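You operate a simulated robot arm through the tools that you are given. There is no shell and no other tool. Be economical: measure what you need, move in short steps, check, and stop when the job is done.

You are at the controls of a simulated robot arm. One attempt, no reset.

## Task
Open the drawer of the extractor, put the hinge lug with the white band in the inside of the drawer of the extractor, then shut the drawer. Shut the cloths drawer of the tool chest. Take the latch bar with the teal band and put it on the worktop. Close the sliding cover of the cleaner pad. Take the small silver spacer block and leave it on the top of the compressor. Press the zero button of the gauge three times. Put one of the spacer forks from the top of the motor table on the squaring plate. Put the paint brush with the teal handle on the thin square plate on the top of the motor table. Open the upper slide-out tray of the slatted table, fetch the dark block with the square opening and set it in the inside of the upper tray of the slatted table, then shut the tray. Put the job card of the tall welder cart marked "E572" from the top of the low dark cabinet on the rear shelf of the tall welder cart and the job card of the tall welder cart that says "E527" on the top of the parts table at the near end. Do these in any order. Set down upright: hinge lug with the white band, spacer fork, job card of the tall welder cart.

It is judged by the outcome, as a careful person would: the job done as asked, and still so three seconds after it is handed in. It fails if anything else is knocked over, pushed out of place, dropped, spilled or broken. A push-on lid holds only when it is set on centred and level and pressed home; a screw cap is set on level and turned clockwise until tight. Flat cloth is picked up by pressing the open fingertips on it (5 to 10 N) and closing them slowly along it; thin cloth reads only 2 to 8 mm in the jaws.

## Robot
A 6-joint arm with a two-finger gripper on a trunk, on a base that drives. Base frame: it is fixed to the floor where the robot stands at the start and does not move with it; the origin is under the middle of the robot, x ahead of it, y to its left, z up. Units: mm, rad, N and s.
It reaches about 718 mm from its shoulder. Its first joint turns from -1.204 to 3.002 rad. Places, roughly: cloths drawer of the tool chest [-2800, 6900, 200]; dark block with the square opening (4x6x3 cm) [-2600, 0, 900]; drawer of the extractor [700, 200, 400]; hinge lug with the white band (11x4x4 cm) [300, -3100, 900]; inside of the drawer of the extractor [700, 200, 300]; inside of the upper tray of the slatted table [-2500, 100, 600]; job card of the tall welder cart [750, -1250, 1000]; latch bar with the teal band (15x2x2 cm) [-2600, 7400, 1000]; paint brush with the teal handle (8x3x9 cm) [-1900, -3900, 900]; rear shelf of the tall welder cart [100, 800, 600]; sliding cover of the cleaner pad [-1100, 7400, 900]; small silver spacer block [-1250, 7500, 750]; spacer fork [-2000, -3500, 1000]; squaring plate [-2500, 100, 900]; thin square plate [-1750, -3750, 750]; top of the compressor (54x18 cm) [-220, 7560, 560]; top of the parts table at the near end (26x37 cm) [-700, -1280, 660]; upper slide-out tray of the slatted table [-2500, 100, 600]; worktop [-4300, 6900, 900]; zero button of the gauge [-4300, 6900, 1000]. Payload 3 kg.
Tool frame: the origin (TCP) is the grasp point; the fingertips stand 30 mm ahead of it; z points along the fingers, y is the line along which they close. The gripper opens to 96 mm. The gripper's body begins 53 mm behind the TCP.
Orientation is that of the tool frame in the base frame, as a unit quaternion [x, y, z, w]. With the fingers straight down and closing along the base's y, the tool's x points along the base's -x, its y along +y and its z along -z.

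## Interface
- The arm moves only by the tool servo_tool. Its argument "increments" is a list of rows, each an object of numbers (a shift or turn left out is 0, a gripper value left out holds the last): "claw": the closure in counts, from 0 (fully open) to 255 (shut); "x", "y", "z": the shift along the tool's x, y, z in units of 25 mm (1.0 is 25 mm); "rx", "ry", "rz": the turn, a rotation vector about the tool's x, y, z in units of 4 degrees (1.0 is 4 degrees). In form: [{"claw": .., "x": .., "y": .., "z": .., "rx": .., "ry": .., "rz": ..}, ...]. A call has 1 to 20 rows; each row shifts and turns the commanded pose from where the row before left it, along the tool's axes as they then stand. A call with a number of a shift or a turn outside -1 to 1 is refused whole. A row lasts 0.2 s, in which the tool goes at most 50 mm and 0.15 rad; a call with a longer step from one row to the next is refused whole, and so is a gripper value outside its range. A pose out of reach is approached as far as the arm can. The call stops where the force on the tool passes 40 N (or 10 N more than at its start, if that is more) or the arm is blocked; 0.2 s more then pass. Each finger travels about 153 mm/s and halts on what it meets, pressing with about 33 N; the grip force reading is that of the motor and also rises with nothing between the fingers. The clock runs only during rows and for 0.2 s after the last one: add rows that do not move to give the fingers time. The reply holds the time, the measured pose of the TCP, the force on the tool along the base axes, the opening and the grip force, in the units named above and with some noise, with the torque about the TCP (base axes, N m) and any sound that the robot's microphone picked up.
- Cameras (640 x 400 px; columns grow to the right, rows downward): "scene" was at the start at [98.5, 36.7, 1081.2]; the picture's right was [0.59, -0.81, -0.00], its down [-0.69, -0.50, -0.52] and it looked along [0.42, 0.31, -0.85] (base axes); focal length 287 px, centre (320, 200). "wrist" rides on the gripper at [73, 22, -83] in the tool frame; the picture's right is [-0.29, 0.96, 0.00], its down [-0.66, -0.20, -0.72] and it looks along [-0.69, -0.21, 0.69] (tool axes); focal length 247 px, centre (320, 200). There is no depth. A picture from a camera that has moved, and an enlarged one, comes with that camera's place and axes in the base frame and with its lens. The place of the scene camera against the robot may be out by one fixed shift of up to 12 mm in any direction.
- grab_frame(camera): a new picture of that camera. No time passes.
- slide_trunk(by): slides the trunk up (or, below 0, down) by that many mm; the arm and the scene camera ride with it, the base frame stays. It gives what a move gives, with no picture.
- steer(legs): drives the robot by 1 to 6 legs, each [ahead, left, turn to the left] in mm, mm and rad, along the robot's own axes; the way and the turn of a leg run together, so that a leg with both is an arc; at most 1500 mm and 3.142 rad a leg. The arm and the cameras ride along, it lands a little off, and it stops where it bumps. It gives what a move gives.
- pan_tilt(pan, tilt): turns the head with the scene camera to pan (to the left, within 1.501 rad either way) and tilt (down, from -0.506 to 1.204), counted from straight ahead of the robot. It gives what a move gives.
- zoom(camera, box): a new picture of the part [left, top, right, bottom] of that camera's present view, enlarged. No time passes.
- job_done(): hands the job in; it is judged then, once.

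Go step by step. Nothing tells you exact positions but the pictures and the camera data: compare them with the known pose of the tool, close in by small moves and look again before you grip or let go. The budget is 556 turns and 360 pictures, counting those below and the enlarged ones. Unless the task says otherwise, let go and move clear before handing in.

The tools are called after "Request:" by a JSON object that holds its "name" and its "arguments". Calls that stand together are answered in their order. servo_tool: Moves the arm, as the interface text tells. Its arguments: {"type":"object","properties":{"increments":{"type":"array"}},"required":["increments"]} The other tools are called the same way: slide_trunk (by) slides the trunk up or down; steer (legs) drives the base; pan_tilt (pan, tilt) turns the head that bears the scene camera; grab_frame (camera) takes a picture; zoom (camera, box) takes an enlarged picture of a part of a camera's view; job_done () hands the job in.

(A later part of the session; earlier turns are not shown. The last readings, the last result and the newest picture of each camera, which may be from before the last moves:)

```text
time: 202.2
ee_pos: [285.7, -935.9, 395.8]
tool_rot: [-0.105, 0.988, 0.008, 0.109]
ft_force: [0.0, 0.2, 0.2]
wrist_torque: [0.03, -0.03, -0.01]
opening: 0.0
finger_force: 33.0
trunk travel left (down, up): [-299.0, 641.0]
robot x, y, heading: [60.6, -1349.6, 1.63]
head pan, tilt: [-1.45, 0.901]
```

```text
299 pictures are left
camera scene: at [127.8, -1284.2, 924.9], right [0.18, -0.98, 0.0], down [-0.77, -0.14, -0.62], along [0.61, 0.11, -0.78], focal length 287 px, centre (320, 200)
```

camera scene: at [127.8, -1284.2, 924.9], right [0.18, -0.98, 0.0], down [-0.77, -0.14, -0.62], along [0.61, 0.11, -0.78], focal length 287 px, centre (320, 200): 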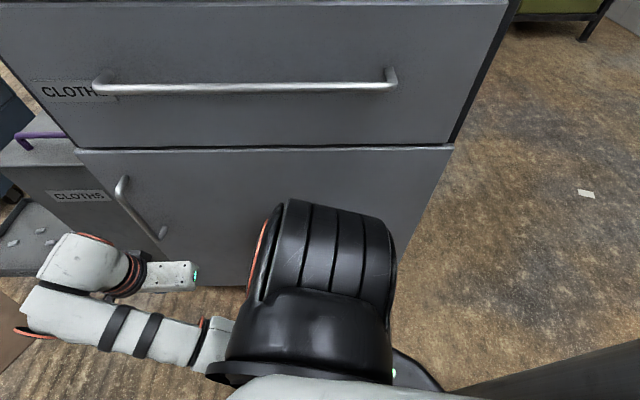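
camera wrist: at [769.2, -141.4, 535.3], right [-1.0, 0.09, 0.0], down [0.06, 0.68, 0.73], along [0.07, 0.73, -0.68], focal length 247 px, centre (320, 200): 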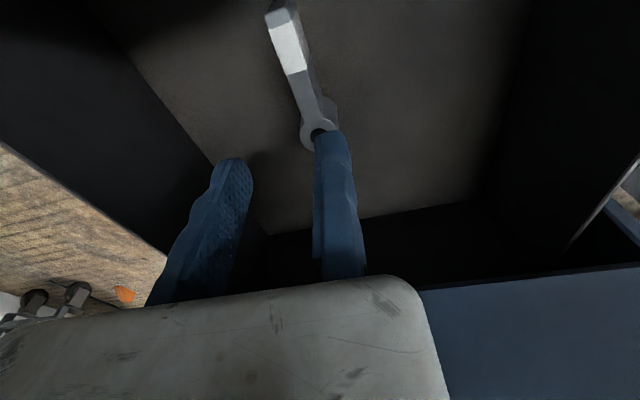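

Request:
{"name": "slide_trunk", "arguments": {"by": 400}}

Request:
{"name": "slide_trunk", "arguments": {"by": 200}}

Request:
{"name": "grab_frame", "arguments": {"camera": "scene"}}

```text
time: 206.1
ee_pos: [285.5, -937.2, 795.6]
tool_rot: [-0.105, 0.988, 0.008, 0.109]
ft_force: [-0.6, -0.2, 0.1]
wrist_torque: [0.01, 0.02, -0.02]
opening: 0.0
finger_force: 33.0
trunk travel left (down, up): [-699.0, 241.0]
robot x, y, heading: [60.5, -1346.0, 1.631]
head pan, tilt: [-1.45, 0.901]
```

```text
time: 208.2
ee_pos: [286.6, -935.2, 996.1]
tool_rot: [-0.105, 0.988, 0.008, 0.109]
ft_force: [-1.2, 0.2, -0.7]
wrist_torque: [0.01, -0.02, -0.02]
opening: 0.0
finger_force: 32.8
trunk travel left (down, up): [-899.0, 41.0]
robot x, y, heading: [62.4, -1344.7, 1.629]
head pan, tilt: [-1.45, 0.901]
```

```text
298 pictures are left
camera scene: at [127.9, -1284.1, 1524.9], right [0.18, -0.98, 0.0], down [-0.77, -0.14, -0.62], along [0.61, 0.11, -0.78], focal length 287 px, centre (320, 200)
```

scene: 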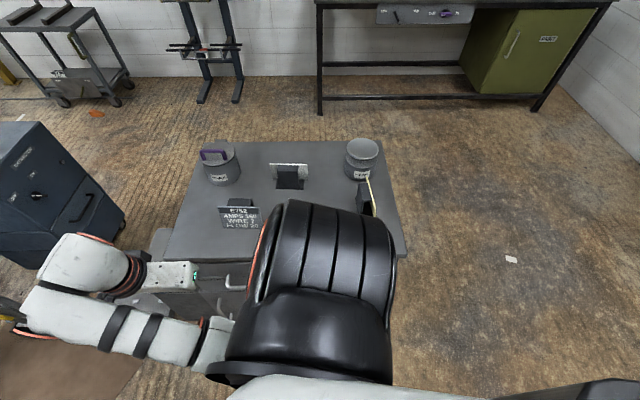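

Level the tool, swing over the cabinet on an arc, then turn the jaws.

Request:
{"name": "slide_trunk", "arguments": {"by": 40}}

Request:
{"name": "servo_tool", "arguments": {"increments": [{"ry": 1}, {"ry": 1}, {"ry": 1}, {"x": -0.93, "y": -0.44}, {"x": -0.93, "y": -0.44}, {"x": -0.93, "y": -0.44}, {"x": -0.93, "y": -0.44}, {"x": -0.93, "y": -0.44}, {"x": -0.93, "y": -0.44}, {"x": -0.93, "y": -0.44}, {"x": -0.93, "y": -0.44}, {"x": -0.93, "y": -0.44}, {"x": -0.93, "y": -0.44}, {"x": -0.93, "y": -0.44}]}}

Request:
{"name": "servo_tool", "arguments": {"increments": [{"rz": 1, "claw": 0}, {"rz": 1}, {"rz": 1}, {"rz": 1}, {"rz": 1}, {"rz": 1}, {"rz": 1}, {"rz": 1}, {"rz": 1}, {"rz": 1}, {"rz": 1}, {"rz": 1}, {"rz": 1}, {"rz": 1}, {"rz": 1}, {"rz": 1}, {"rz": 1}, {"rz": 1}, {"rz": 1}, {"rz": 1}]}}

```text
time: 209.1
ee_pos: [285.2, -935.7, 1036.0]
tool_rot: [-0.105, 0.988, 0.007, 0.109]
ft_force: [0.8, -0.2, 0.0]
wrist_torque: [0.05, 0.02, 0.0]
opening: 0.0
finger_force: 33.6
trunk travel left (down, up): [-939.0, 1.0]
robot x, y, heading: [64.3, -1344.8, 1.627]
head pan, tilt: [-1.45, 0.901]
```

```text
time: 212.1
ee_pos: [560.1, -991.9, 1009.9]
tool_rot: [-0.105, 0.994, -0.003, 0.005]
ft_force: [-0.1, -1.1, 0.2]
wrist_torque: [-0.02, 0.0, 0.0]
opening: 0.0
finger_force: 33.0
out of reach, approached as far as the arm can: row 1, 2, 3
trunk travel left (down, up): [-939.0, 1.0]
robot x, y, heading: [65.6, -1346.3, 1.637]
head pan, tilt: [-1.45, 0.901]
```

```text
time: 216.3
ee_pos: [559.6, -992.6, 1010.3]
tool_rot: [0.559, 0.829, 0.0, 0.005]
ft_force: [-0.5, -0.2, -0.5]
wrist_torque: [0.03, 0.01, -0.03]
opening: 95.7
finger_force: 0.1
trunk travel left (down, up): [-939.0, 1.0]
robot x, y, heading: [60.8, -1340.0, 1.629]
head pan, tilt: [-1.45, 0.901]
```

Request:
{"name": "servo_tool", "arguments": {"increments": [{"rz": 1}, {"rz": 1}, {"rz": 1}, {"rz": 1}, {"rz": 1}, {"rz": 0.5}, {"x": -0.98, "y": 0.2}, {"x": -0.98, "y": 0.2}, {"x": -0.98, "y": 0.2}, {"x": -0.98, "y": 0.2}, {"x": -0.98, "y": 0.2}, {"x": -0.98, "y": 0.2}, {"x": -0.98, "y": 0.2}, {"x": -0.98, "y": 0.2}, {"x": -0.98, "y": 0.2}]}}

Request:
{"name": "grab_frame", "arguments": {"camera": "wrist"}}

Request:
{"name": "grab_frame", "arguments": {"camera": "scene"}}

```text
time: 219.5
ee_pos: [595.4, -1111.0, 928.3]
tool_rot: [0.707, 0.707, 0.002, 0.004]
ft_force: [-0.2, -0.8, 0.6]
wrist_torque: [0.03, 0.02, 0.01]
opening: 96.2
finger_force: 0.0
out of reach, approached as far as the arm can: row 5, 6, 7, 8, 9, 10, 11, 12, 13, 14, 15
trunk travel left (down, up): [-939.0, 1.0]
robot x, y, heading: [65.9, -1343.9, 1.63]
head pan, tilt: [-1.45, 0.901]
```

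```text
297 pictures are left
camera wrist: at [616.0, -1038.4, 1011.1], right [0.96, -0.29, 0.01], down [-0.21, -0.66, 0.72], along [-0.2, -0.69, -0.69], focal length 247 px, centre (320, 200)
```

wrist: 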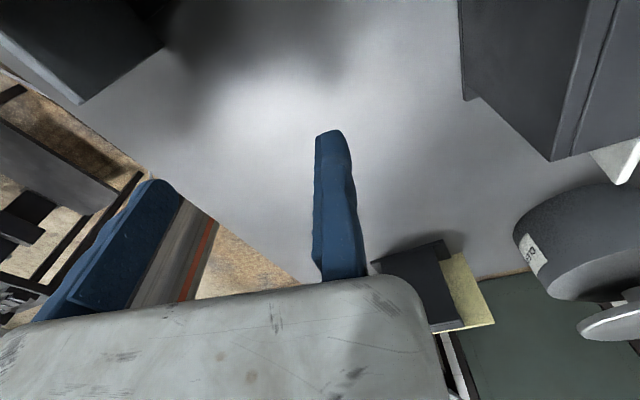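

```text
296 pictures are left
camera scene: at [128.9, -1286.9, 1565.0], right [0.18, -0.98, 0.0], down [-0.77, -0.14, -0.62], along [0.61, 0.11, -0.78], focal length 287 px, centre (320, 200)
```

scene: 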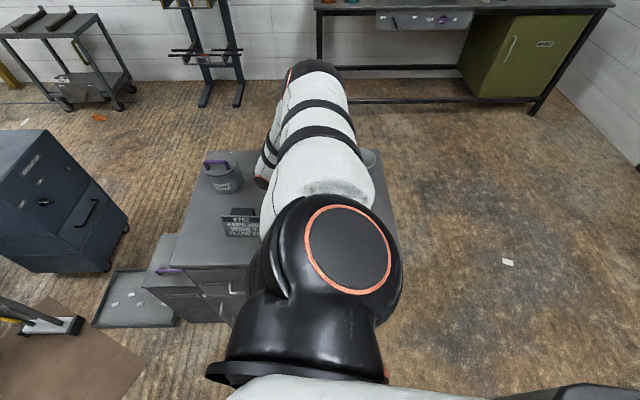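

The arm is near a limit and dipped between the cards; I'll retreat the way I came, then approach by driving with a better arm pose (facing east).

Request:
{"name": "servo_tool", "arguments": {"increments": [{"z": -0.6}, {"z": -0.6}, {"x": 1, "z": -0.5}, {"x": 1, "z": -0.5}, {"x": 1, "z": -0.5}, {"x": 1, "z": -0.5}, {"x": 0.6, "z": -0.3}]}}

Request:
{"name": "grab_frame", "arguments": {"camera": "scene"}}

```text
time: 221.1
ee_pos: [581.8, -986.4, 1005.2]
tool_rot: [0.706, 0.708, 0.002, 0.006]
ft_force: [-0.4, 0.4, 0.2]
wrist_torque: [0.01, 0.03, 0.03]
opening: 96.2
finger_force: 0.0
out of reach, approached as far as the arm can: row 1, 2, 4, 5, 6, 7
trunk travel left (down, up): [-939.0, 1.0]
robot x, y, heading: [61.3, -1341.1, 1.63]
head pan, tilt: [-1.45, 0.901]
```

```text
295 pictures are left
camera scene: at [127.7, -1283.8, 1564.9], right [0.18, -0.98, 0.0], down [-0.77, -0.14, -0.62], along [0.61, 0.11, -0.78], focal length 287 px, centre (320, 200)
```

scene: 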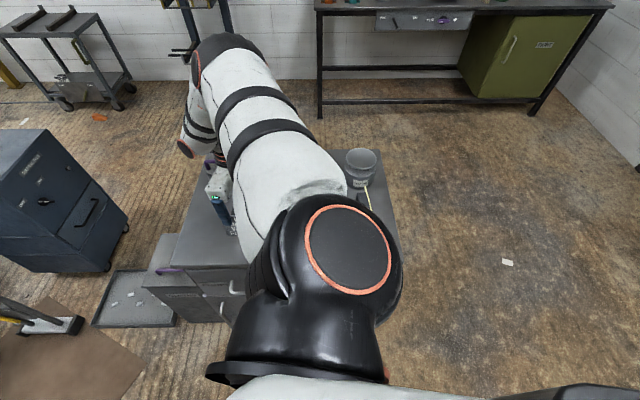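

Back away west, turn to face east, then set the arm in the forward pose.

Request:
{"name": "steer", "arguments": {"legs": [[0, 200, 0], [0, 0, -1.63]]}}

Request:
{"name": "servo_tool", "arguments": {"increments": [{"z": 0.8}, {"z": 0.8}, {"z": 0.8}, {"rz": -1}, {"rz": -1}, {"rz": -1}, {"rz": -1}, {"rz": -1}, {"rz": -1}, {"rz": -1}, {"rz": -1}, {"rz": -1}, {"rz": -1}, {"rz": -1}, {"rz": -1}, {"rz": -1}, {"rz": -1}, {"rz": -1}, {"rz": -1}, {"rz": -1}]}}

Request:
{"name": "servo_tool", "arguments": {"increments": [{"rz": -1}, {"rz": -1}, {"rz": -1}, {"rz": -1}, {"rz": -1}, {"rz": -0.5}]}}

```text
time: 226.6
ee_pos: [205.2, -1884.9, 1004.0]
tool_rot: [1.0, -0.011, -0.003, 0.006]
ft_force: [0.2, 0.2, -0.4]
wrist_torque: [-0.01, -0.02, 0.02]
opening: 95.9
finger_force: 0.1
trunk travel left (down, up): [-939.0, 1.0]
robot x, y, heading: [-140.9, -1356.6, 0.038]
head pan, tilt: [-1.45, 0.901]
```

```text
time: 230.8
ee_pos: [194.2, -1876.8, 989.1]
tool_rot: [0.835, 0.55, -0.006, 0.004]
ft_force: [0.6, 0.4, 0.7]
wrist_torque: [-0.01, -0.01, 0.0]
opening: 95.7
finger_force: 0.1
out of reach, approached as far as the arm can: row 1, 2, 3
trunk travel left (down, up): [-939.0, 1.0]
robot x, y, heading: [-143.7, -1357.6, 0.039]
head pan, tilt: [-1.45, 0.901]
```

```text
time: 232.2
ee_pos: [194.9, -1875.4, 989.9]
tool_rot: [0.715, 0.699, -0.005, 0.002]
ft_force: [0.6, -0.5, -0.6]
wrist_torque: [0.0, 0.0, 0.01]
opening: 95.9
finger_force: 0.0
trunk travel left (down, up): [-939.0, 1.0]
robot x, y, heading: [-135.1, -1358.9, 0.04]
head pan, tilt: [-1.45, 0.901]
```

Request:
{"name": "servo_tool", "arguments": {"increments": [{"x": 0.8, "y": 0.9}, {"x": 0.8, "y": 0.9}, {"x": 0.8, "y": 0.9}, {"x": 0.8, "y": 0.9}, {"x": 0.8, "y": 0.9}, {"x": 0.8, "y": 0.9}, {"x": 0.9, "y": 0.25}, {"x": 0.9, "y": 0.25}, {"x": 0.9, "y": 0.25}, {"x": 0.9, "y": 0.25}, {"x": 0.9, "y": 0.2}, {"x": 0.9, "y": 0.1}, {"x": 0.9, "y": 0.1}, {"x": 0.9, "y": 0.1}, {"x": 0.9, "y": 0.1}, {"x": 0.9, "y": 0.1}]}}

Request:
{"name": "pan_tilt", "arguments": {"pan": 0.1, "tilt": 0.9}}

Request:
{"name": "grab_frame", "arguments": {"camera": "scene"}}

```text
time: 235.6
ee_pos: [243.7, -1620.8, 977.1]
tool_rot: [0.715, 0.699, -0.004, 0.001]
ft_force: [0.7, 1.1, -0.5]
wrist_torque: [0.0, -0.01, -0.01]
opening: 96.1
finger_force: 0.0
out of reach, approached as far as the arm can: row 1, 2, 3, 4, 5, 6, 7, 8, 9, 10, 11, 12, 13, 14, 15, 16
trunk travel left (down, up): [-939.0, 1.0]
robot x, y, heading: [-137.7, -1355.9, 0.035]
head pan, tilt: [-1.45, 0.901]
```

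```text
time: 237.2
ee_pos: [243.0, -1620.7, 979.2]
tool_rot: [0.715, 0.699, -0.005, 0.001]
ft_force: [-0.9, -0.2, 0.4]
wrist_torque: [0.0, -0.02, 0.01]
opening: 96.1
finger_force: 0.2
trunk travel left (down, up): [-939.0, 1.0]
robot x, y, heading: [-139.5, -1358.2, 0.039]
head pan, tilt: [0.099, 0.901]
```

```text
294 pictures are left
camera scene: at [-20.9, -1348.7, 1564.9], right [0.14, -0.99, 0.0], down [-0.78, -0.11, -0.62], along [0.62, 0.08, -0.78], focal length 287 px, centre (320, 200)
```

scene: 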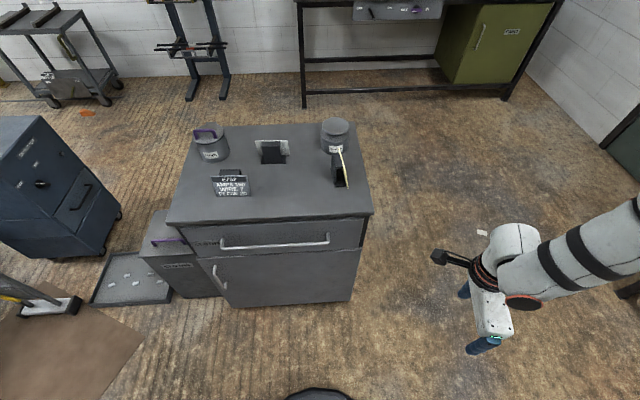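

Request:
{"name": "servo_tool", "arguments": {"increments": [{"z": 0.8}, {"z": 0.8}, {"y": 0.9, "x": 0.5}, {"y": 0.9, "x": 0.5}, {"y": 0.9, "x": 0.5}, {"y": 0.9, "x": 0.5}, {"y": 0.9, "x": 0.5}, {"y": 0.9, "x": 0.5}]}}

Request:
{"name": "grab_frame", "arguments": {"camera": "scene"}}

```text
time: 239.0
ee_pos: [243.9, -1620.7, 977.9]
tool_rot: [0.715, 0.699, -0.004, 0.002]
ft_force: [0.2, -1.1, 0.9]
wrist_torque: [0.01, -0.01, 0.0]
opening: 95.9
finger_force: 0.1
out of reach, approached as far as the arm can: row 1, 2, 3, 4, 5, 6, 7, 8
trunk travel left (down, up): [-939.0, 1.0]
robot x, y, heading: [-137.3, -1357.1, 0.034]
head pan, tilt: [0.099, 0.901]
```

```text
293 pictures are left
camera scene: at [-20.9, -1348.6, 1564.9], right [0.14, -0.99, 0.0], down [-0.78, -0.11, -0.62], along [0.62, 0.08, -0.78], focal length 287 px, centre (320, 200)
```

scene: 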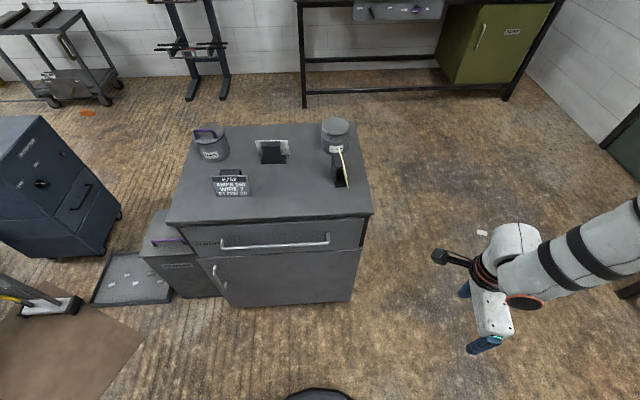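

The arm seems stuck at a joint limit; unwind the tool yaw towards its natural orientation.

Request:
{"name": "servo_tool", "arguments": {"increments": [{"rz": -1}, {"rz": -1}, {"rz": -1}, {"rz": -1}, {"rz": -1}, {"rz": -1}, {"rz": -1}, {"rz": -1}, {"rz": -1}, {"rz": -1}, {"rz": -1}, {"rz": -1}, {"rz": -1}, {"rz": -1}, {"rz": -1}]}}

Request:
{"name": "servo_tool", "arguments": {"increments": [{"x": -0.8, "z": 0.5}, {"x": -0.8, "z": 0.5}, {"x": -0.8}, {"x": -0.8}]}}

Request:
{"name": "grab_frame", "arguments": {"camera": "scene"}}

```text
time: 242.2
ee_pos: [243.5, -1619.2, 977.4]
tool_rot: [0.268, 0.963, -0.006, -0.001]
ft_force: [0.5, -1.1, -0.3]
wrist_torque: [0.0, 0.0, 0.01]
opening: 95.9
finger_force: 0.0
trunk travel left (down, up): [-939.0, 1.0]
robot x, y, heading: [-139.1, -1355.0, 0.044]
head pan, tilt: [0.099, 0.901]
```

```text
time: 243.2
ee_pos: [261.9, -1673.8, 981.6]
tool_rot: [0.27, 0.963, -0.006, 0.001]
ft_force: [-0.1, -0.4, -0.4]
wrist_torque: [0.03, 0.03, 0.01]
opening: 96.2
finger_force: 0.0
out of reach, approached as far as the arm can: row 1, 2, 3, 4
trunk travel left (down, up): [-939.0, 1.0]
robot x, y, heading: [-141.6, -1355.7, 0.035]
head pan, tilt: [0.099, 0.901]
```

```text
292 pictures are left
camera scene: at [-20.7, -1349.0, 1564.9], right [0.14, -0.99, 0.0], down [-0.78, -0.11, -0.62], along [0.62, 0.08, -0.78], focal length 287 px, centre (320, 200)
```

scene: 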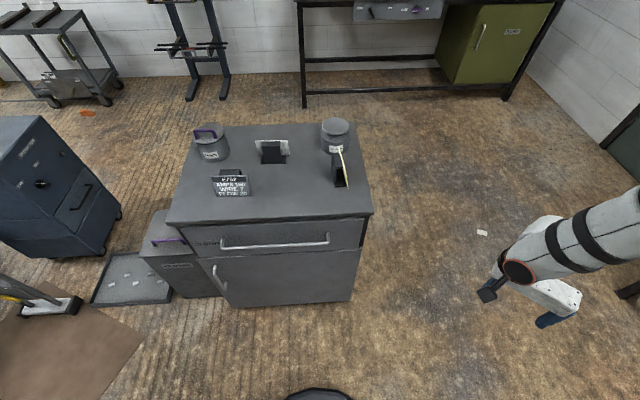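

Request:
{"name": "servo_tool", "arguments": {"increments": [{"x": -0.6}, {"x": -0.6}, {"x": -0.6}, {"x": -0.6}, {"x": -0.6}, {"x": -0.6}, {"x": -0.6}, {"x": -0.6}]}}

```text
time: 245.0
ee_pos: [297.3, -1743.2, 1019.8]
tool_rot: [0.27, 0.963, -0.006, -0.001]
ft_force: [-0.1, -0.3, 0.0]
wrist_torque: [0.02, 0.0, -0.02]
opening: 95.9
finger_force: 0.1
out of reach, approached as far as the arm can: row 1, 2, 3, 4, 5, 6, 7, 8
trunk travel left (down, up): [-939.0, 1.0]
robot x, y, heading: [-138.3, -1357.4, 0.039]
head pan, tilt: [0.099, 0.901]
```

Request:
{"name": "pan_tilt", "arguments": {"pan": -0.7, "tilt": 0.8}}

Request:
{"name": "grab_frame", "arguments": {"camera": "scene"}}

```text
time: 246.1
ee_pos: [297.0, -1741.9, 1018.9]
tool_rot: [0.27, 0.963, -0.006, 0.001]
ft_force: [0.2, -0.6, 0.6]
wrist_torque: [-0.01, -0.01, 0.02]
opening: 96.0
finger_force: 0.1
trunk travel left (down, up): [-939.0, 1.0]
robot x, y, heading: [-142.3, -1358.7, 0.04]
head pan, tilt: [-0.7, 0.799]
```

```text
291 pictures are left
camera scene: at [-32.0, -1408.4, 1572.8], right [-0.61, -0.79, 0.0], down [-0.57, 0.44, -0.7], along [0.55, -0.43, -0.72], focal length 287 px, centre (320, 200)
```

scene: 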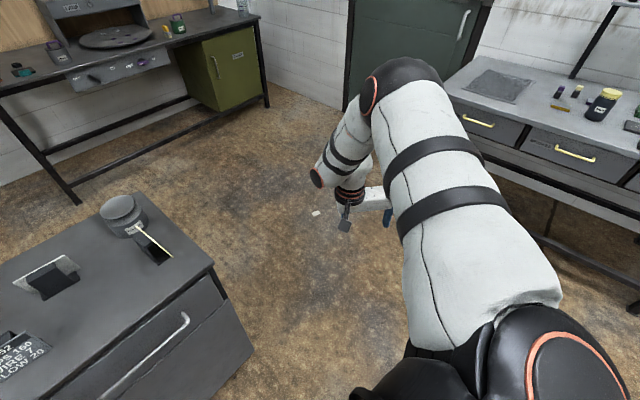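

Request:
{"name": "servo_tool", "arguments": {"increments": [{"z": 0.5}]}}

Request:
{"name": "servo_tool", "arguments": {"increments": [{"x": 0.5}]}}

Request:
{"name": "servo_tool", "arguments": {"increments": [{"y": 0.8}]}}

Request:
{"name": "servo_tool", "arguments": {"increments": [{"rz": -1}, {"rz": -1}, {"rz": -1}, {"rz": -1}, {"rz": -1}]}}

Request:
{"name": "servo_tool", "arguments": {"increments": [{"z": 0.5}]}}

```text
time: 246.5
ee_pos: [294.3, -1738.1, 1015.1]
tool_rot: [0.27, 0.963, -0.006, 0.0]
ft_force: [-0.2, 0.6, -0.3]
wrist_torque: [0.01, -0.04, -0.03]
opening: 96.1
finger_force: 0.1
out of reach, approached as far as the arm can: row 1
trunk travel left (down, up): [-939.0, 1.0]
robot x, y, heading: [-140.1, -1357.2, 0.038]
head pan, tilt: [-0.7, 0.799]
```

```text
time: 246.9
ee_pos: [281.6, -1733.2, 1014.8]
tool_rot: [0.27, 0.963, -0.005, -0.001]
ft_force: [-0.5, 0.6, -0.3]
wrist_torque: [-0.01, 0.02, -0.03]
opening: 96.1
finger_force: 0.1
trunk travel left (down, up): [-939.0, 1.0]
robot x, y, heading: [-139.7, -1357.7, 0.036]
head pan, tilt: [-0.7, 0.799]
```

```text
time: 247.3
ee_pos: [286.6, -1717.5, 1016.3]
tool_rot: [0.271, 0.963, -0.006, 0.0]
ft_force: [0.1, 0.1, 0.0]
wrist_torque: [0.0, -0.03, 0.0]
opening: 96.1
finger_force: 0.1
out of reach, approached as far as the arm can: row 1
trunk travel left (down, up): [-939.0, 1.0]
robot x, y, heading: [-140.2, -1358.0, 0.039]
head pan, tilt: [-0.7, 0.799]
```

```text
time: 248.5
ee_pos: [286.0, -1720.6, 1016.9]
tool_rot: [0.097, 0.995, -0.005, -0.001]
ft_force: [0.7, 0.4, -0.3]
wrist_torque: [-0.01, 0.02, 0.01]
opening: 96.1
finger_force: 0.0
trunk travel left (down, up): [-939.0, 1.0]
robot x, y, heading: [-136.4, -1354.1, 0.03]
head pan, tilt: [-0.7, 0.799]
```

```text
time: 248.9
ee_pos: [282.0, -1724.1, 1001.9]
tool_rot: [0.098, 0.995, -0.006, -0.001]
ft_force: [-0.1, 0.3, -0.1]
wrist_torque: [-0.01, 0.02, 0.02]
opening: 96.1
finger_force: 0.1
out of reach, approached as far as the arm can: row 1
trunk travel left (down, up): [-939.0, 1.0]
robot x, y, heading: [-140.6, -1356.7, 0.035]
head pan, tilt: [-0.7, 0.799]
```

Request:
{"name": "servo_tool", "arguments": {"increments": [{"ry": -1}, {"ry": -1}, {"ry": -1}, {"ry": -1}, {"ry": -1}, {"ry": -1}, {"ry": -1}]}}

Request:
{"name": "servo_tool", "arguments": {"increments": [{"z": 0.8}, {"z": 0.8}, {"z": 0.8}, {"z": 0.8}, {"z": 0.8}]}}

Request:
{"name": "servo_tool", "arguments": {"increments": [{"ry": 1}, {"ry": 1}, {"ry": 1}, {"ry": 1}, {"ry": 1}, {"ry": 1}, {"ry": 1}]}}

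Request:
{"name": "grab_frame", "arguments": {"camera": "scene"}}

```text
time: 250.5
ee_pos: [277.3, -1741.2, 1001.0]
tool_rot: [0.097, 0.981, -0.04, 0.164]
ft_force: [-1.0, -0.3, -0.3]
wrist_torque: [0.02, 0.0, -0.03]
opening: 96.0
finger_force: 0.1
out of reach, approached as far as the arm can: row 1, 2, 4
trunk travel left (down, up): [-939.0, 1.0]
robot x, y, heading: [-141.3, -1357.2, 0.039]
head pan, tilt: [-0.7, 0.799]
```

```text
time: 251.7
ee_pos: [282.9, -1746.6, 982.2]
tool_rot: [0.097, 0.981, -0.04, 0.165]
ft_force: [0.3, 0.0, -0.5]
wrist_torque: [0.01, 0.01, 0.02]
opening: 96.1
finger_force: 0.0
out of reach, approached as far as the arm can: row 2, 3, 4, 5
trunk travel left (down, up): [-939.0, 1.0]
robot x, y, heading: [-137.9, -1356.0, 0.041]
head pan, tilt: [-0.7, 0.799]
```

```text
time: 253.3
ee_pos: [272.3, -1743.8, 1007.0]
tool_rot: [0.104, 0.993, -0.034, -0.035]
ft_force: [-0.2, 0.1, 0.2]
wrist_torque: [-0.02, -0.02, 0.0]
opening: 96.0
finger_force: 0.1
out of reach, approached as far as the arm can: row 4, 5, 6, 7
trunk travel left (down, up): [-939.0, 1.0]
robot x, y, heading: [-135.2, -1356.3, 0.033]
head pan, tilt: [-0.7, 0.799]
```

```text
290 pictures are left
camera scene: at [-31.2, -1407.2, 1572.8], right [-0.62, -0.79, 0.0], down [-0.57, 0.44, -0.7], along [0.55, -0.43, -0.72], focal length 287 px, centre (320, 200)
```

scene: 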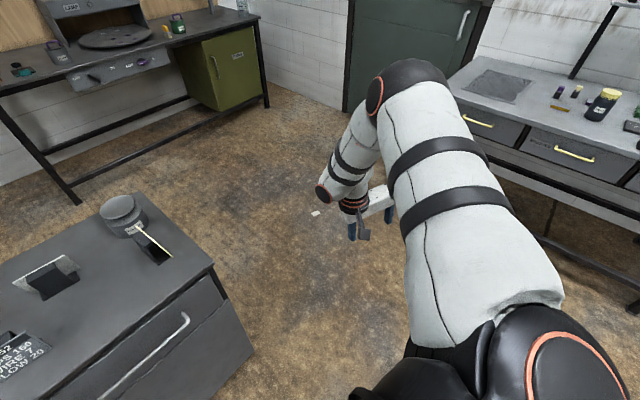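

The arm has flipped into an elbow-up posture, which limits it; the start posture was elbow-down. I'll try stretching it out fully and back to flip it, in the free space here.

Request:
{"name": "servo_tool", "arguments": {"increments": [{"x": -1}, {"x": -1}, {"x": -1}, {"x": -1}, {"x": -1}, {"x": -1}, {"x": -1}, {"x": -1}, {"x": -1}, {"x": -1}, {"x": -1}, {"x": -1}, {"x": -1}, {"x": -1}, {"x": -1}]}}

Request:
{"name": "servo_tool", "arguments": {"increments": [{"z": 1}, {"z": 1}, {"z": 1}, {"z": 1}, {"z": 1}, {"z": 1}, {"z": 1}, {"z": 1}, {"z": 1}, {"z": 1}, {"z": 1}, {"z": 1}, {"z": 1}, {"z": 1}, {"z": 1}]}}

Request:
{"name": "grab_frame", "arguments": {"camera": "scene"}}

```text
time: 256.5
ee_pos: [327.4, -1800.4, 1100.8]
tool_rot: [0.103, 0.993, -0.025, -0.049]
ft_force: [0.1, 0.0, 0.5]
wrist_torque: [0.01, 0.0, 0.01]
opening: 96.2
finger_force: 0.0
out of reach, approached as far as the arm can: row 1, 2, 3, 4, 5, 6, 7, 8, 9, 10, 11, 12, 13, 14, 15
trunk travel left (down, up): [-939.0, 1.0]
robot x, y, heading: [-138.2, -1356.5, 0.034]
head pan, tilt: [-0.7, 0.799]
```

```text
time: 259.7
ee_pos: [235.4, -1683.9, 981.0]
tool_rot: [0.103, 0.993, -0.024, -0.049]
ft_force: [0.1, -0.3, 0.3]
wrist_torque: [0.0, 0.02, 0.0]
opening: 95.8
finger_force: 0.0
out of reach, approached as far as the arm can: row 1, 2, 3, 4, 5, 6, 7, 8, 9, 10, 11, 12, 13, 14, 15
trunk travel left (down, up): [-939.0, 1.0]
robot x, y, heading: [-139.3, -1355.9, 0.037]
head pan, tilt: [-0.7, 0.799]
```

```text
289 pictures are left
camera scene: at [-32.1, -1408.5, 1572.8], right [-0.62, -0.79, 0.0], down [-0.56, 0.44, -0.7], along [0.55, -0.43, -0.72], focal length 287 px, centre (320, 200)
```

scene: 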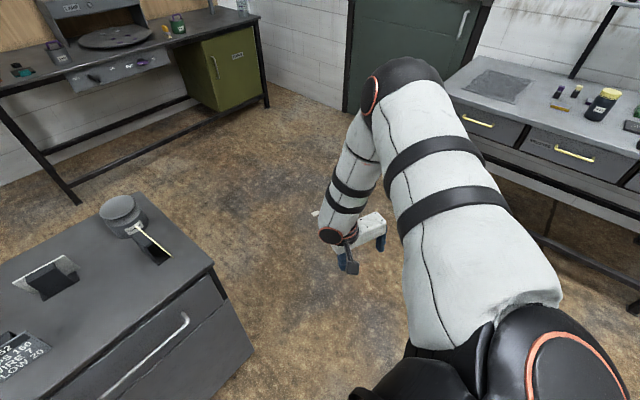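

The upper arm sits in a "flipped" shoulder posture (joint 1 near its limit). Moving the tool in close to the shoulder axis should let it swap back.

Request:
{"name": "servo_tool", "arguments": {"increments": [{"x": 0.8, "y": 0.6}, {"x": 0.8, "y": 0.6}, {"x": 0.8, "y": 0.6}, {"x": 0.8, "y": 0.6}, {"x": 0.8, "y": 0.6}, {"x": 0.8, "y": 0.6}, {"x": 0.8, "y": 0.6}, {"x": 0.8, "y": 0.6}, {"x": 0.8, "y": 0.6}]}}

Request:
{"name": "grab_frame", "arguments": {"camera": "scene"}}

```text
time: 261.7
ee_pos: [99.6, -1527.4, 1002.6]
tool_rot: [0.103, 0.993, -0.023, -0.05]
ft_force: [0.4, 0.3, -0.9]
wrist_torque: [0.0, 0.01, 0.03]
opening: 96.0
finger_force: 0.0
out of reach, approached as far as the arm can: row 7, 8, 9
trunk travel left (down, up): [-939.0, 1.0]
robot x, y, heading: [-140.1, -1355.8, 0.039]
head pan, tilt: [-0.7, 0.799]
```

```text
288 pictures are left
camera scene: at [-32.4, -1408.7, 1572.8], right [-0.62, -0.79, 0.0], down [-0.56, 0.44, -0.7], along [0.55, -0.43, -0.72], focal length 287 px, centre (320, 200)
```

scene: 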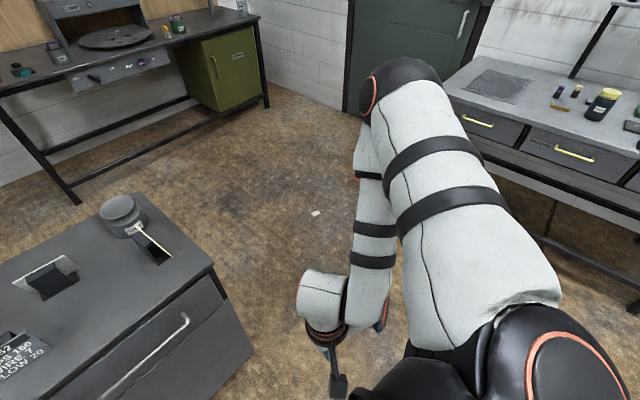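

Request:
{"name": "servo_tool", "arguments": {"increments": [{"rz": 1, "x": 0, "y": -0.9}, {"rz": 1, "y": -0.9}, {"rz": 1, "y": -0.9}, {"rz": 1, "y": -0.9}, {"rz": 1, "y": -0.9}, {"y": -0.9}, {"y": -0.9}, {"y": -0.9}, {"y": -0.9}, {"y": -0.9}, {"z": 0.8}, {"z": 0.8}, {"z": 0.8}, {"z": 0.8}, {"z": 0.8}]}}

Request:
{"name": "servo_tool", "arguments": {"increments": [{"rz": -0.96, "z": -0.75}, {"rz": -0.96, "z": -0.75}, {"rz": -0.96, "z": -0.75}, {"rz": -0.96, "z": -0.75}, {"rz": -0.96, "z": -0.75}, {"rz": -0.96, "z": -0.75}, {"rz": -0.96, "z": -0.75}, {"rz": -0.96, "z": -0.75}, {"rz": -0.96, "z": -0.75}]}}

Request:
{"name": "grab_frame", "arguments": {"camera": "scene"}}

```text
time: 264.9
ee_pos: [33.0, -1664.3, 936.3]
tool_rot: [0.274, 0.96, -0.033, -0.044]
ft_force: [0.7, -0.8, -0.3]
wrist_torque: [-0.02, 0.0, -0.04]
opening: 96.1
finger_force: 0.1
out of reach, approached as far as the arm can: row 1, 2, 4, 5, 6, 7, 8, 9, 10, 11, 12, 13, 14, 15
trunk travel left (down, up): [-939.0, 1.0]
robot x, y, heading: [-141.4, -1357.1, 0.038]
head pan, tilt: [-0.7, 0.799]
```

```text
time: 266.9
ee_pos: [88.1, -1615.9, 1000.8]
tool_rot: [-0.023, 0.998, -0.018, -0.053]
ft_force: [0.0, -0.1, -1.1]
wrist_torque: [-0.01, 0.02, -0.01]
opening: 96.1
finger_force: 0.1
out of reach, approached as far as the arm can: row 1, 2, 3, 4, 5, 6, 7, 8, 9
trunk travel left (down, up): [-939.0, 1.0]
robot x, y, heading: [-136.5, -1356.4, 0.036]
head pan, tilt: [-0.7, 0.799]
```

```text
287 pictures are left
camera scene: at [-31.6, -1408.4, 1572.8], right [-0.62, -0.79, 0.0], down [-0.57, 0.44, -0.7], along [0.55, -0.43, -0.72], focal length 287 px, centre (320, 200)
```

scene: 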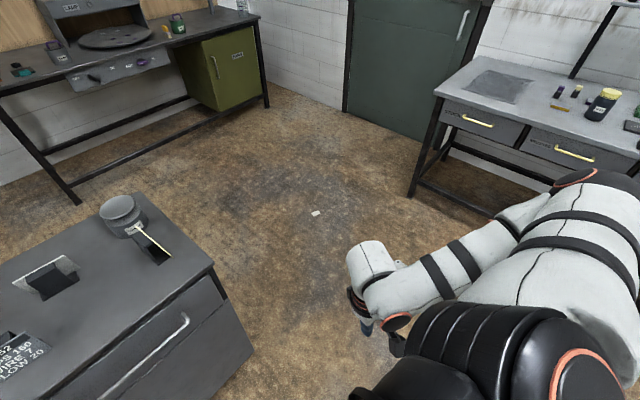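

Request:
{"name": "servo_tool", "arguments": {"increments": [{"x": -0.86, "y": 0.95}, {"x": -0.86, "y": 0.95}, {"x": -0.86, "y": 0.95}, {"x": -0.86, "y": 0.95}, {"x": -0.86, "y": 0.95}, {"x": -0.86, "y": 0.95}, {"x": -0.86, "y": 0.95}, {"x": -0.86, "y": 0.95}]}}

Request:
{"name": "grab_frame", "arguments": {"camera": "scene"}}

```text
time: 268.7
ee_pos: [145.9, -1554.3, 996.8]
tool_rot: [-0.024, 0.998, -0.018, -0.052]
ft_force: [-0.4, -0.1, -0.8]
wrist_torque: [-0.02, -0.01, -0.01]
opening: 96.0
finger_force: 0.2
out of reach, approached as far as the arm can: row 3, 4, 5, 6, 7, 8
trunk travel left (down, up): [-939.0, 1.0]
robot x, y, heading: [-138.7, -1357.8, 0.039]
head pan, tilt: [-0.7, 0.799]
```

```text
286 pictures are left
camera scene: at [-32.0, -1408.2, 1572.8], right [-0.62, -0.79, 0.0], down [-0.56, 0.44, -0.7], along [0.55, -0.43, -0.72], focal length 287 px, centre (320, 200)
```

scene: 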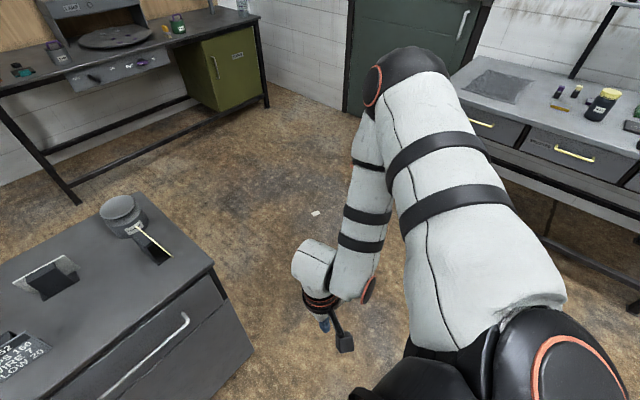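

Request:
{"name": "servo_tool", "arguments": {"increments": [{"y": 0.9, "x": 0.4}, {"y": 0.9, "x": 0.4}, {"y": 0.9, "x": 0.4}, {"y": 0.9, "x": 0.4}, {"y": 0.9, "x": 0.4}, {"y": 0.9, "x": 0.4}, {"y": 0.9, "x": 0.4}, {"y": 0.9, "x": 0.4}]}}

Request:
{"name": "grab_frame", "arguments": {"camera": "scene"}}

```text
time: 270.5
ee_pos: [99.5, -1529.0, 1002.0]
tool_rot: [-0.024, 0.998, -0.017, -0.052]
ft_force: [0.5, 0.0, -0.5]
wrist_torque: [-0.02, 0.02, -0.01]
opening: 96.1
finger_force: 0.2
out of reach, approached as far as the arm can: row 1, 2, 3, 4, 5, 6, 7, 8
trunk travel left (down, up): [-939.0, 1.0]
robot x, y, heading: [-138.1, -1357.3, 0.032]
head pan, tilt: [-0.7, 0.799]
```

```text
285 pictures are left
camera scene: at [-32.2, -1408.4, 1572.8], right [-0.62, -0.79, 0.0], down [-0.56, 0.44, -0.7], along [0.55, -0.43, -0.72], focal length 287 px, centre (320, 200)
```

scene: 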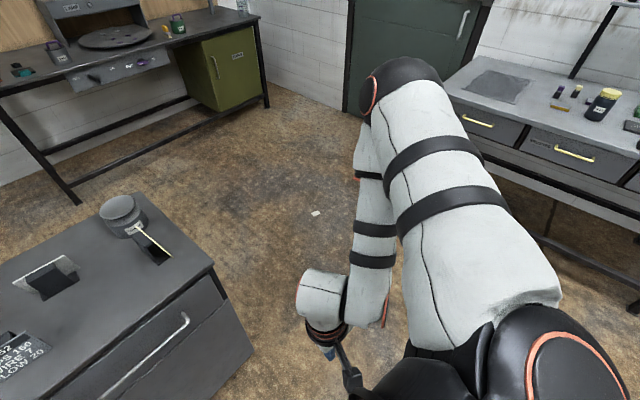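

Request:
{"name": "servo_tool", "arguments": {"increments": [{"ry": -0.75, "rx": -0.25}, {"ry": -0.75, "rx": -0.25}, {"x": -0.6, "y": -0.9}, {"x": -0.3, "y": -0.95}, {"y": -1}, {"y": -1}, {"y": -1}, {"y": -1}, {"y": -1}, {"y": -1}, {"y": -1}, {"y": -1}, {"y": -1}]}}

Request:
{"name": "servo_tool", "arguments": {"increments": [{"rz": 1, "z": 0.4}, {"rz": 1, "z": 0.4}, {"rz": 1, "z": 0.4}, {"rz": 1, "z": 0.4}, {"rz": 1, "z": 0.4}, {"rz": 1, "z": 0.4}, {"rz": 1, "z": 0.4}, {"rz": 1, "z": 0.4}]}}

Request:
{"name": "servo_tool", "arguments": {"increments": [{"rz": -0.96, "z": -0.75}, {"rz": -0.96, "z": -0.75}, {"rz": -0.96, "z": -0.75}, {"rz": -0.96, "z": -0.75}, {"rz": -0.96, "z": -0.75}, {"rz": -0.96, "z": -0.75}, {"rz": -0.96, "z": -0.75}, {"rz": -0.96, "z": -0.75}, {"rz": -0.96, "z": -0.75}]}}

Request:
{"name": "grab_frame", "arguments": {"camera": "scene"}}

```text
time: 273.3
ee_pos: [147.9, -1662.9, 991.6]
tool_rot: [-0.023, 1.0, 0.001, 0.001]
ft_force: [0.6, 0.2, -0.1]
wrist_torque: [-0.01, -0.04, 0.01]
opening: 95.8
finger_force: 0.0
out of reach, approached as far as the arm can: row 1, 2, 7, 8, 9, 10, 11, 12, 13
trunk travel left (down, up): [-939.0, 1.0]
robot x, y, heading: [-135.3, -1356.5, 0.036]
head pan, tilt: [-0.7, 0.799]
```

```text
time: 275.1
ee_pos: [139.5, -1675.1, 945.7]
tool_rot: [0.254, 0.967, 0.0, 0.0]
ft_force: [0.5, -1.4, -0.3]
wrist_torque: [0.0, -0.02, 0.0]
opening: 96.0
finger_force: 0.1
out of reach, approached as far as the arm can: row 5, 6, 7, 8
trunk travel left (down, up): [-939.0, 1.0]
robot x, y, heading: [-139.9, -1357.1, 0.033]
head pan, tilt: [-0.7, 0.799]
```

```text
time: 277.1
ee_pos: [171.3, -1606.3, 1092.7]
tool_rot: [-0.046, 0.999, 0.002, -0.001]
ft_force: [0.1, 0.0, 0.3]
wrist_torque: [0.02, 0.03, -0.01]
opening: 96.2
finger_force: 0.0
out of reach, approached as far as the arm can: row 2, 3, 4, 5, 6, 7, 8, 9
trunk travel left (down, up): [-939.0, 1.0]
robot x, y, heading: [-137.9, -1354.2, 0.035]
head pan, tilt: [-0.7, 0.799]
```

```text
284 pictures are left
camera scene: at [-31.4, -1409.5, 1572.7], right [-0.62, -0.79, 0.0], down [-0.57, 0.44, -0.7], along [0.55, -0.43, -0.72], focal length 287 px, centre (320, 200)
```

scene: 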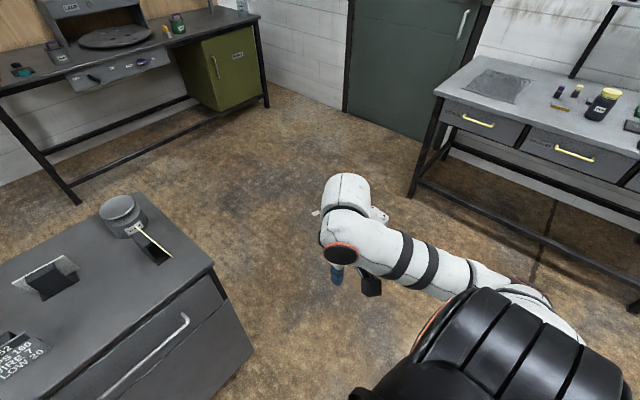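

The posture has changed: the shoulder swung to the right with the elbow low. Move forward gently and see.

Request:
{"name": "servo_tool", "arguments": {"increments": [{"x": -0.8, "z": 0.4}, {"x": -0.8, "z": 0.4}, {"x": -0.8, "z": 0.4}, {"x": -0.8, "z": 0.4}, {"x": -0.8, "z": 0.4}, {"x": -0.8, "z": 0.4}, {"x": -0.8, "z": 0.4}]}}

Request:
{"name": "grab_frame", "arguments": {"camera": "scene"}}

```text
time: 278.7
ee_pos: [272.6, -1644.6, 1021.5]
tool_rot: [-0.047, 0.999, 0.0, -0.001]
ft_force: [0.8, 0.5, -0.2]
wrist_torque: [0.0, -0.01, -0.01]
opening: 95.9
finger_force: 0.0
out of reach, approached as far as the arm can: row 1, 2, 3, 4, 5
trunk travel left (down, up): [-939.0, 1.0]
robot x, y, heading: [-141.5, -1357.7, 0.036]
head pan, tilt: [-0.7, 0.799]
```

```text
283 pictures are left
camera scene: at [-30.2, -1407.6, 1572.7], right [-0.62, -0.79, 0.0], down [-0.57, 0.44, -0.7], along [0.55, -0.43, -0.72], focal length 287 px, centre (320, 200)
```

scene: 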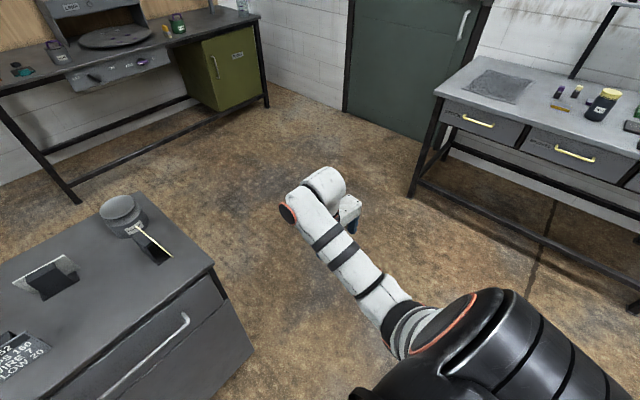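

Back in the good elbow-down posture. Now set the forward pose and turn the jaws for card E527.

Request:
{"name": "servo_tool", "arguments": {"increments": [{"x": -0.92, "y": 0.84, "z": 0.5}, {"x": -0.92, "y": 0.84, "z": 0.5}, {"x": -0.92, "y": 0.84, "z": 0.5}, {"x": -0.92, "y": 0.84, "z": 0.3}, {"x": -0.92, "y": 0.84, "z": 0.3}, {"rz": 1}, {"rz": 1}, {"rz": 1}, {"rz": 1}, {"rz": 1}, {"rz": 1}, {"rz": 1}, {"rz": 1}, {"rz": 1}, {"rz": 1}, {"rz": 1}, {"rz": 1}, {"rz": 1}, {"rz": 1}, {"rz": 1}]}}

Request:
{"name": "servo_tool", "arguments": {"increments": [{"rz": 1}, {"rz": 1}, {"rz": 1}, {"rz": 1}, {"rz": 1}, {"rz": 1}, {"rz": 1}, {"rz": 1}, {"rz": 0.8}]}}

Request:
{"name": "pan_tilt", "arguments": {"pan": 0.0, "tilt": 0.9}}

Request:
{"name": "grab_frame", "arguments": {"camera": "scene"}}

```text
time: 282.9
ee_pos: [377.0, -1530.7, 968.2]
tool_rot: [0.46, 0.888, 0.0, -0.001]
ft_force: [-0.4, -0.7, 0.1]
wrist_torque: [-0.03, 0.01, -0.03]
opening: 96.0
finger_force: 0.1
trunk travel left (down, up): [-939.0, 1.0]
robot x, y, heading: [-139.0, -1352.4, 0.035]
head pan, tilt: [-0.7, 0.799]
```

```text
time: 284.9
ee_pos: [377.0, -1530.1, 968.5]
tool_rot: [0.707, 0.707, -0.001, 0.0]
ft_force: [-0.4, -0.1, -0.3]
wrist_torque: [0.02, -0.01, 0.05]
opening: 96.0
finger_force: 0.1
trunk travel left (down, up): [-939.0, 1.0]
robot x, y, heading: [-139.0, -1356.6, 0.038]
head pan, tilt: [-0.7, 0.799]
```

```text
time: 286.0
ee_pos: [378.4, -1531.1, 967.7]
tool_rot: [0.707, 0.708, -0.001, -0.002]
ft_force: [0.5, 0.7, 0.0]
wrist_torque: [0.0, 0.01, 0.01]
opening: 96.0
finger_force: 0.0
trunk travel left (down, up): [-939.0, 1.0]
robot x, y, heading: [-138.8, -1360.5, 0.038]
head pan, tilt: [0.0, 0.901]
```

```text
282 pictures are left
camera scene: at [-20.2, -1356.1, 1564.9], right [0.04, -1.0, 0.0], down [-0.78, -0.03, -0.62], along [0.62, 0.02, -0.78], focal length 287 px, centre (320, 200)
```

scene: 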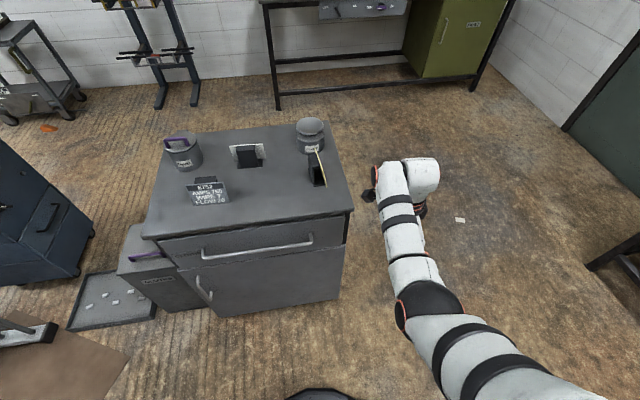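

Request:
{"name": "zoom", "arguments": {"camera": "scene", "box": [270, 120, 360, 210]}}

```text
4.44 times, centred on (315, 165) of scene
camera zoom: at [-20.2, -1356.1, 1564.9], right [0.04, -1.0, 0.0], down [-0.78, -0.03, -0.62], along [0.62, 0.02, -0.78], focal length 1274 px, centre (342, 356)
```

zoom: 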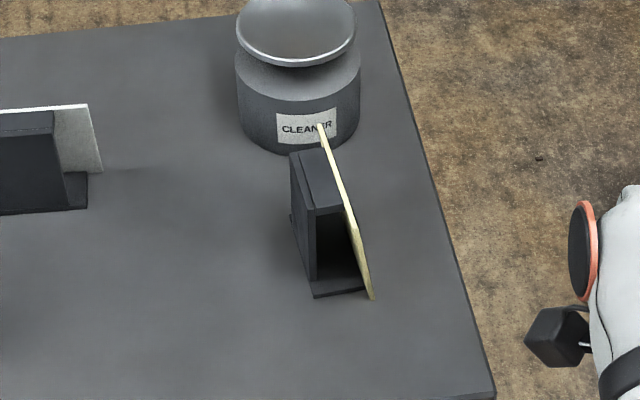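

E527 stands at about (632,-1318), yawed ~17°, ~55 mm block length, top z≈943. Raise, align the yaw, and drive so the open jaws come over it.

Request:
{"name": "servo_tool", "arguments": {"increments": [{"z": -0.6, "rz": -1}, {"z": -0.6, "rz": -1}, {"z": -0.4, "rz": -1}, {"rz": -1}, {"rz": -0.4}]}}

Request:
{"name": "steer", "arguments": {"legs": [[0, 212, 0], [200, 0, 0]]}}

Request:
{"name": "grab_frame", "arguments": {"camera": "scene"}}

```text
time: 287.2
ee_pos: [377.1, -1530.7, 1007.8]
tool_rot: [0.59, 0.808, 0.001, -0.001]
ft_force: [-0.7, -0.1, -0.3]
wrist_torque: [0.0, -0.03, 0.01]
opening: 95.9
finger_force: 0.1
trunk travel left (down, up): [-939.0, 1.0]
robot x, y, heading: [-142.4, -1355.0, 0.033]
head pan, tilt: [0.0, 0.901]
```

```text
time: 290.1
ee_pos: [564.9, -1311.8, 1007.9]
tool_rot: [0.591, 0.807, 0.001, 0.0]
ft_force: [0.0, 0.1, 0.7]
wrist_torque: [0.0, 0.02, -0.03]
opening: 95.9
finger_force: 0.1
trunk travel left (down, up): [-939.0, 1.0]
robot x, y, heading: [53.4, -1136.4, 0.037]
head pan, tilt: [0.0, 0.901]
```

```text
280 pictures are left
camera scene: at [166.7, -1135.6, 1565.1], right [0.04, -1.0, 0.0], down [-0.78, -0.03, -0.62], along [0.62, 0.02, -0.78], focal length 287 px, centre (320, 200)
```

scene: 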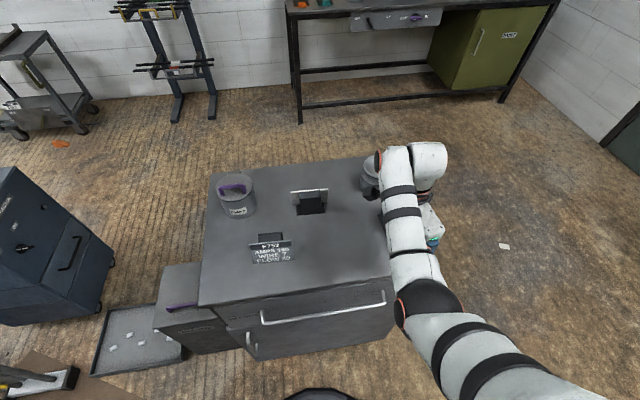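

Request:
{"name": "steer", "arguments": {"legs": [[90, 4, 0]]}}

Request:
{"name": "grab_frame", "arguments": {"camera": "wrist"}}

```text
time: 291.2
ee_pos: [656.3, -1303.6, 1008.8]
tool_rot: [0.591, 0.807, 0.0, 0.0]
ft_force: [0.3, -0.4, 0.0]
wrist_torque: [0.0, 0.01, -0.03]
opening: 96.1
finger_force: 0.1
trunk travel left (down, up): [-939.0, 1.0]
robot x, y, heading: [138.6, -1129.2, 0.033]
head pan, tilt: [0.0, 0.901]
```

```text
279 pictures are left
camera wrist: at [653.0, -1228.0, 1092.0], right [1.0, 0.01, 0.0], down [0.01, -0.69, 0.72], along [0.01, -0.72, -0.69], focal length 247 px, centre (320, 200)
```

wrist: 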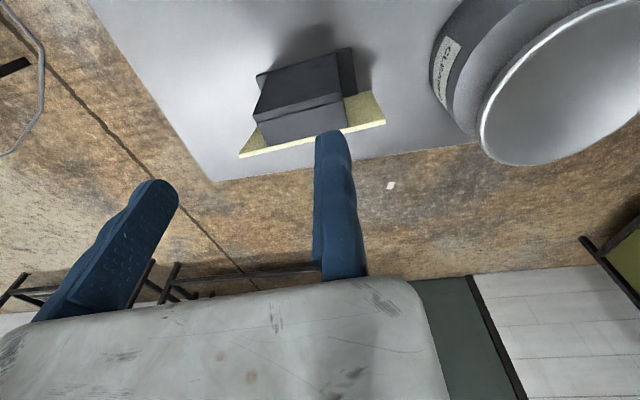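

Shift a touch east along the closing axis and lower partway, then check.

Request:
{"name": "servo_tool", "arguments": {"increments": [{"y": 0.65}, {"z": 0.6}, {"z": 0.6}, {"z": 0.4}]}}

Request:
{"name": "grab_frame", "arguments": {"camera": "wrist"}}

```text
time: 292.2
ee_pos: [672.4, -1299.6, 966.0]
tool_rot: [0.59, 0.807, 0.0, 0.0]
ft_force: [0.0, 0.5, 1.4]
wrist_torque: [-0.02, -0.01, 0.0]
opening: 96.4
finger_force: 0.0
trunk travel left (down, up): [-939.0, 1.0]
robot x, y, heading: [141.9, -1128.2, 0.038]
head pan, tilt: [0.0, 0.901]
```

```text
278 pictures are left
camera wrist: at [670.0, -1223.9, 1050.6], right [1.0, 0.01, 0.0], down [0.01, -0.69, 0.72], along [0.01, -0.72, -0.69], focal length 247 px, centre (320, 200)
```

wrist: 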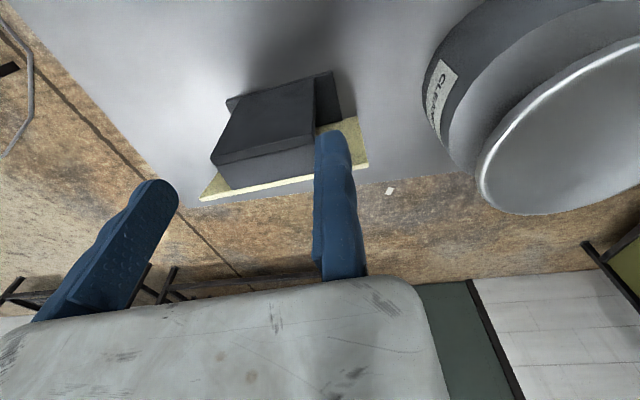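

Request:
{"name": "servo_tool", "arguments": {"increments": [{"y": 0.25}, {"z": 0.5}, {"z": 0.5}, {"z": 0.5}]}}

Request:
{"name": "grab_frame", "arguments": {"camera": "wrist"}}

```text
time: 293.2
ee_pos: [677.7, -1295.8, 929.6]
tool_rot: [0.591, 0.807, 0.0, -0.001]
ft_force: [0.0, 0.3, 0.7]
wrist_torque: [-0.01, 0.04, 0.04]
opening: 96.1
finger_force: 0.0
trunk travel left (down, up): [-939.0, 1.0]
robot x, y, heading: [141.1, -1131.1, 0.032]
head pan, tilt: [0.0, 0.901]
```

```text
277 pictures are left
camera wrist: at [676.3, -1221.4, 1012.3], right [1.0, 0.01, 0.0], down [0.01, -0.69, 0.72], along [0.01, -0.72, -0.69], focal length 247 px, centre (320, 200)
```

wrist: 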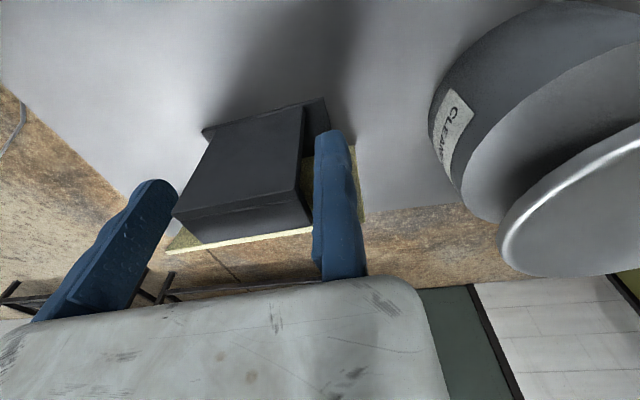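

Block is well between the fingers. Close.

Request:
{"name": "servo_tool", "arguments": {"increments": [{"claw": 60}, {"claw": 80}, {"claw": 100}, {"claw": 120}, {"claw": 160}, {"claw": 220}, {"claw": 220}]}}

Request:
{"name": "grab_frame", "arguments": {"camera": "wrist"}}

```text
time: 294.8
ee_pos: [677.3, -1296.9, 928.7]
tool_rot: [0.59, 0.807, 0.0, 0.0]
ft_force: [-0.7, -0.1, 0.0]
wrist_torque: [0.0, 0.02, 0.03]
opening: 59.0
finger_force: 33.3
trunk travel left (down, up): [-939.0, 1.0]
robot x, y, heading: [137.3, -1129.1, 0.04]
head pan, tilt: [0.0, 0.901]
```

```text
276 pictures are left
camera wrist: at [675.9, -1221.4, 1012.7], right [1.0, 0.01, 0.0], down [0.01, -0.69, 0.72], along [0.01, -0.72, -0.69], focal length 247 px, centre (320, 200)
```

wrist: 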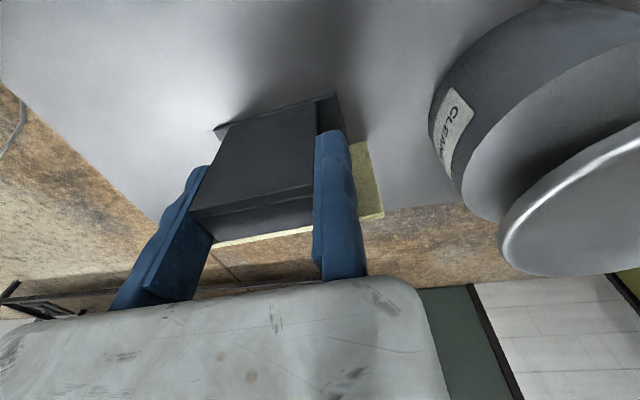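

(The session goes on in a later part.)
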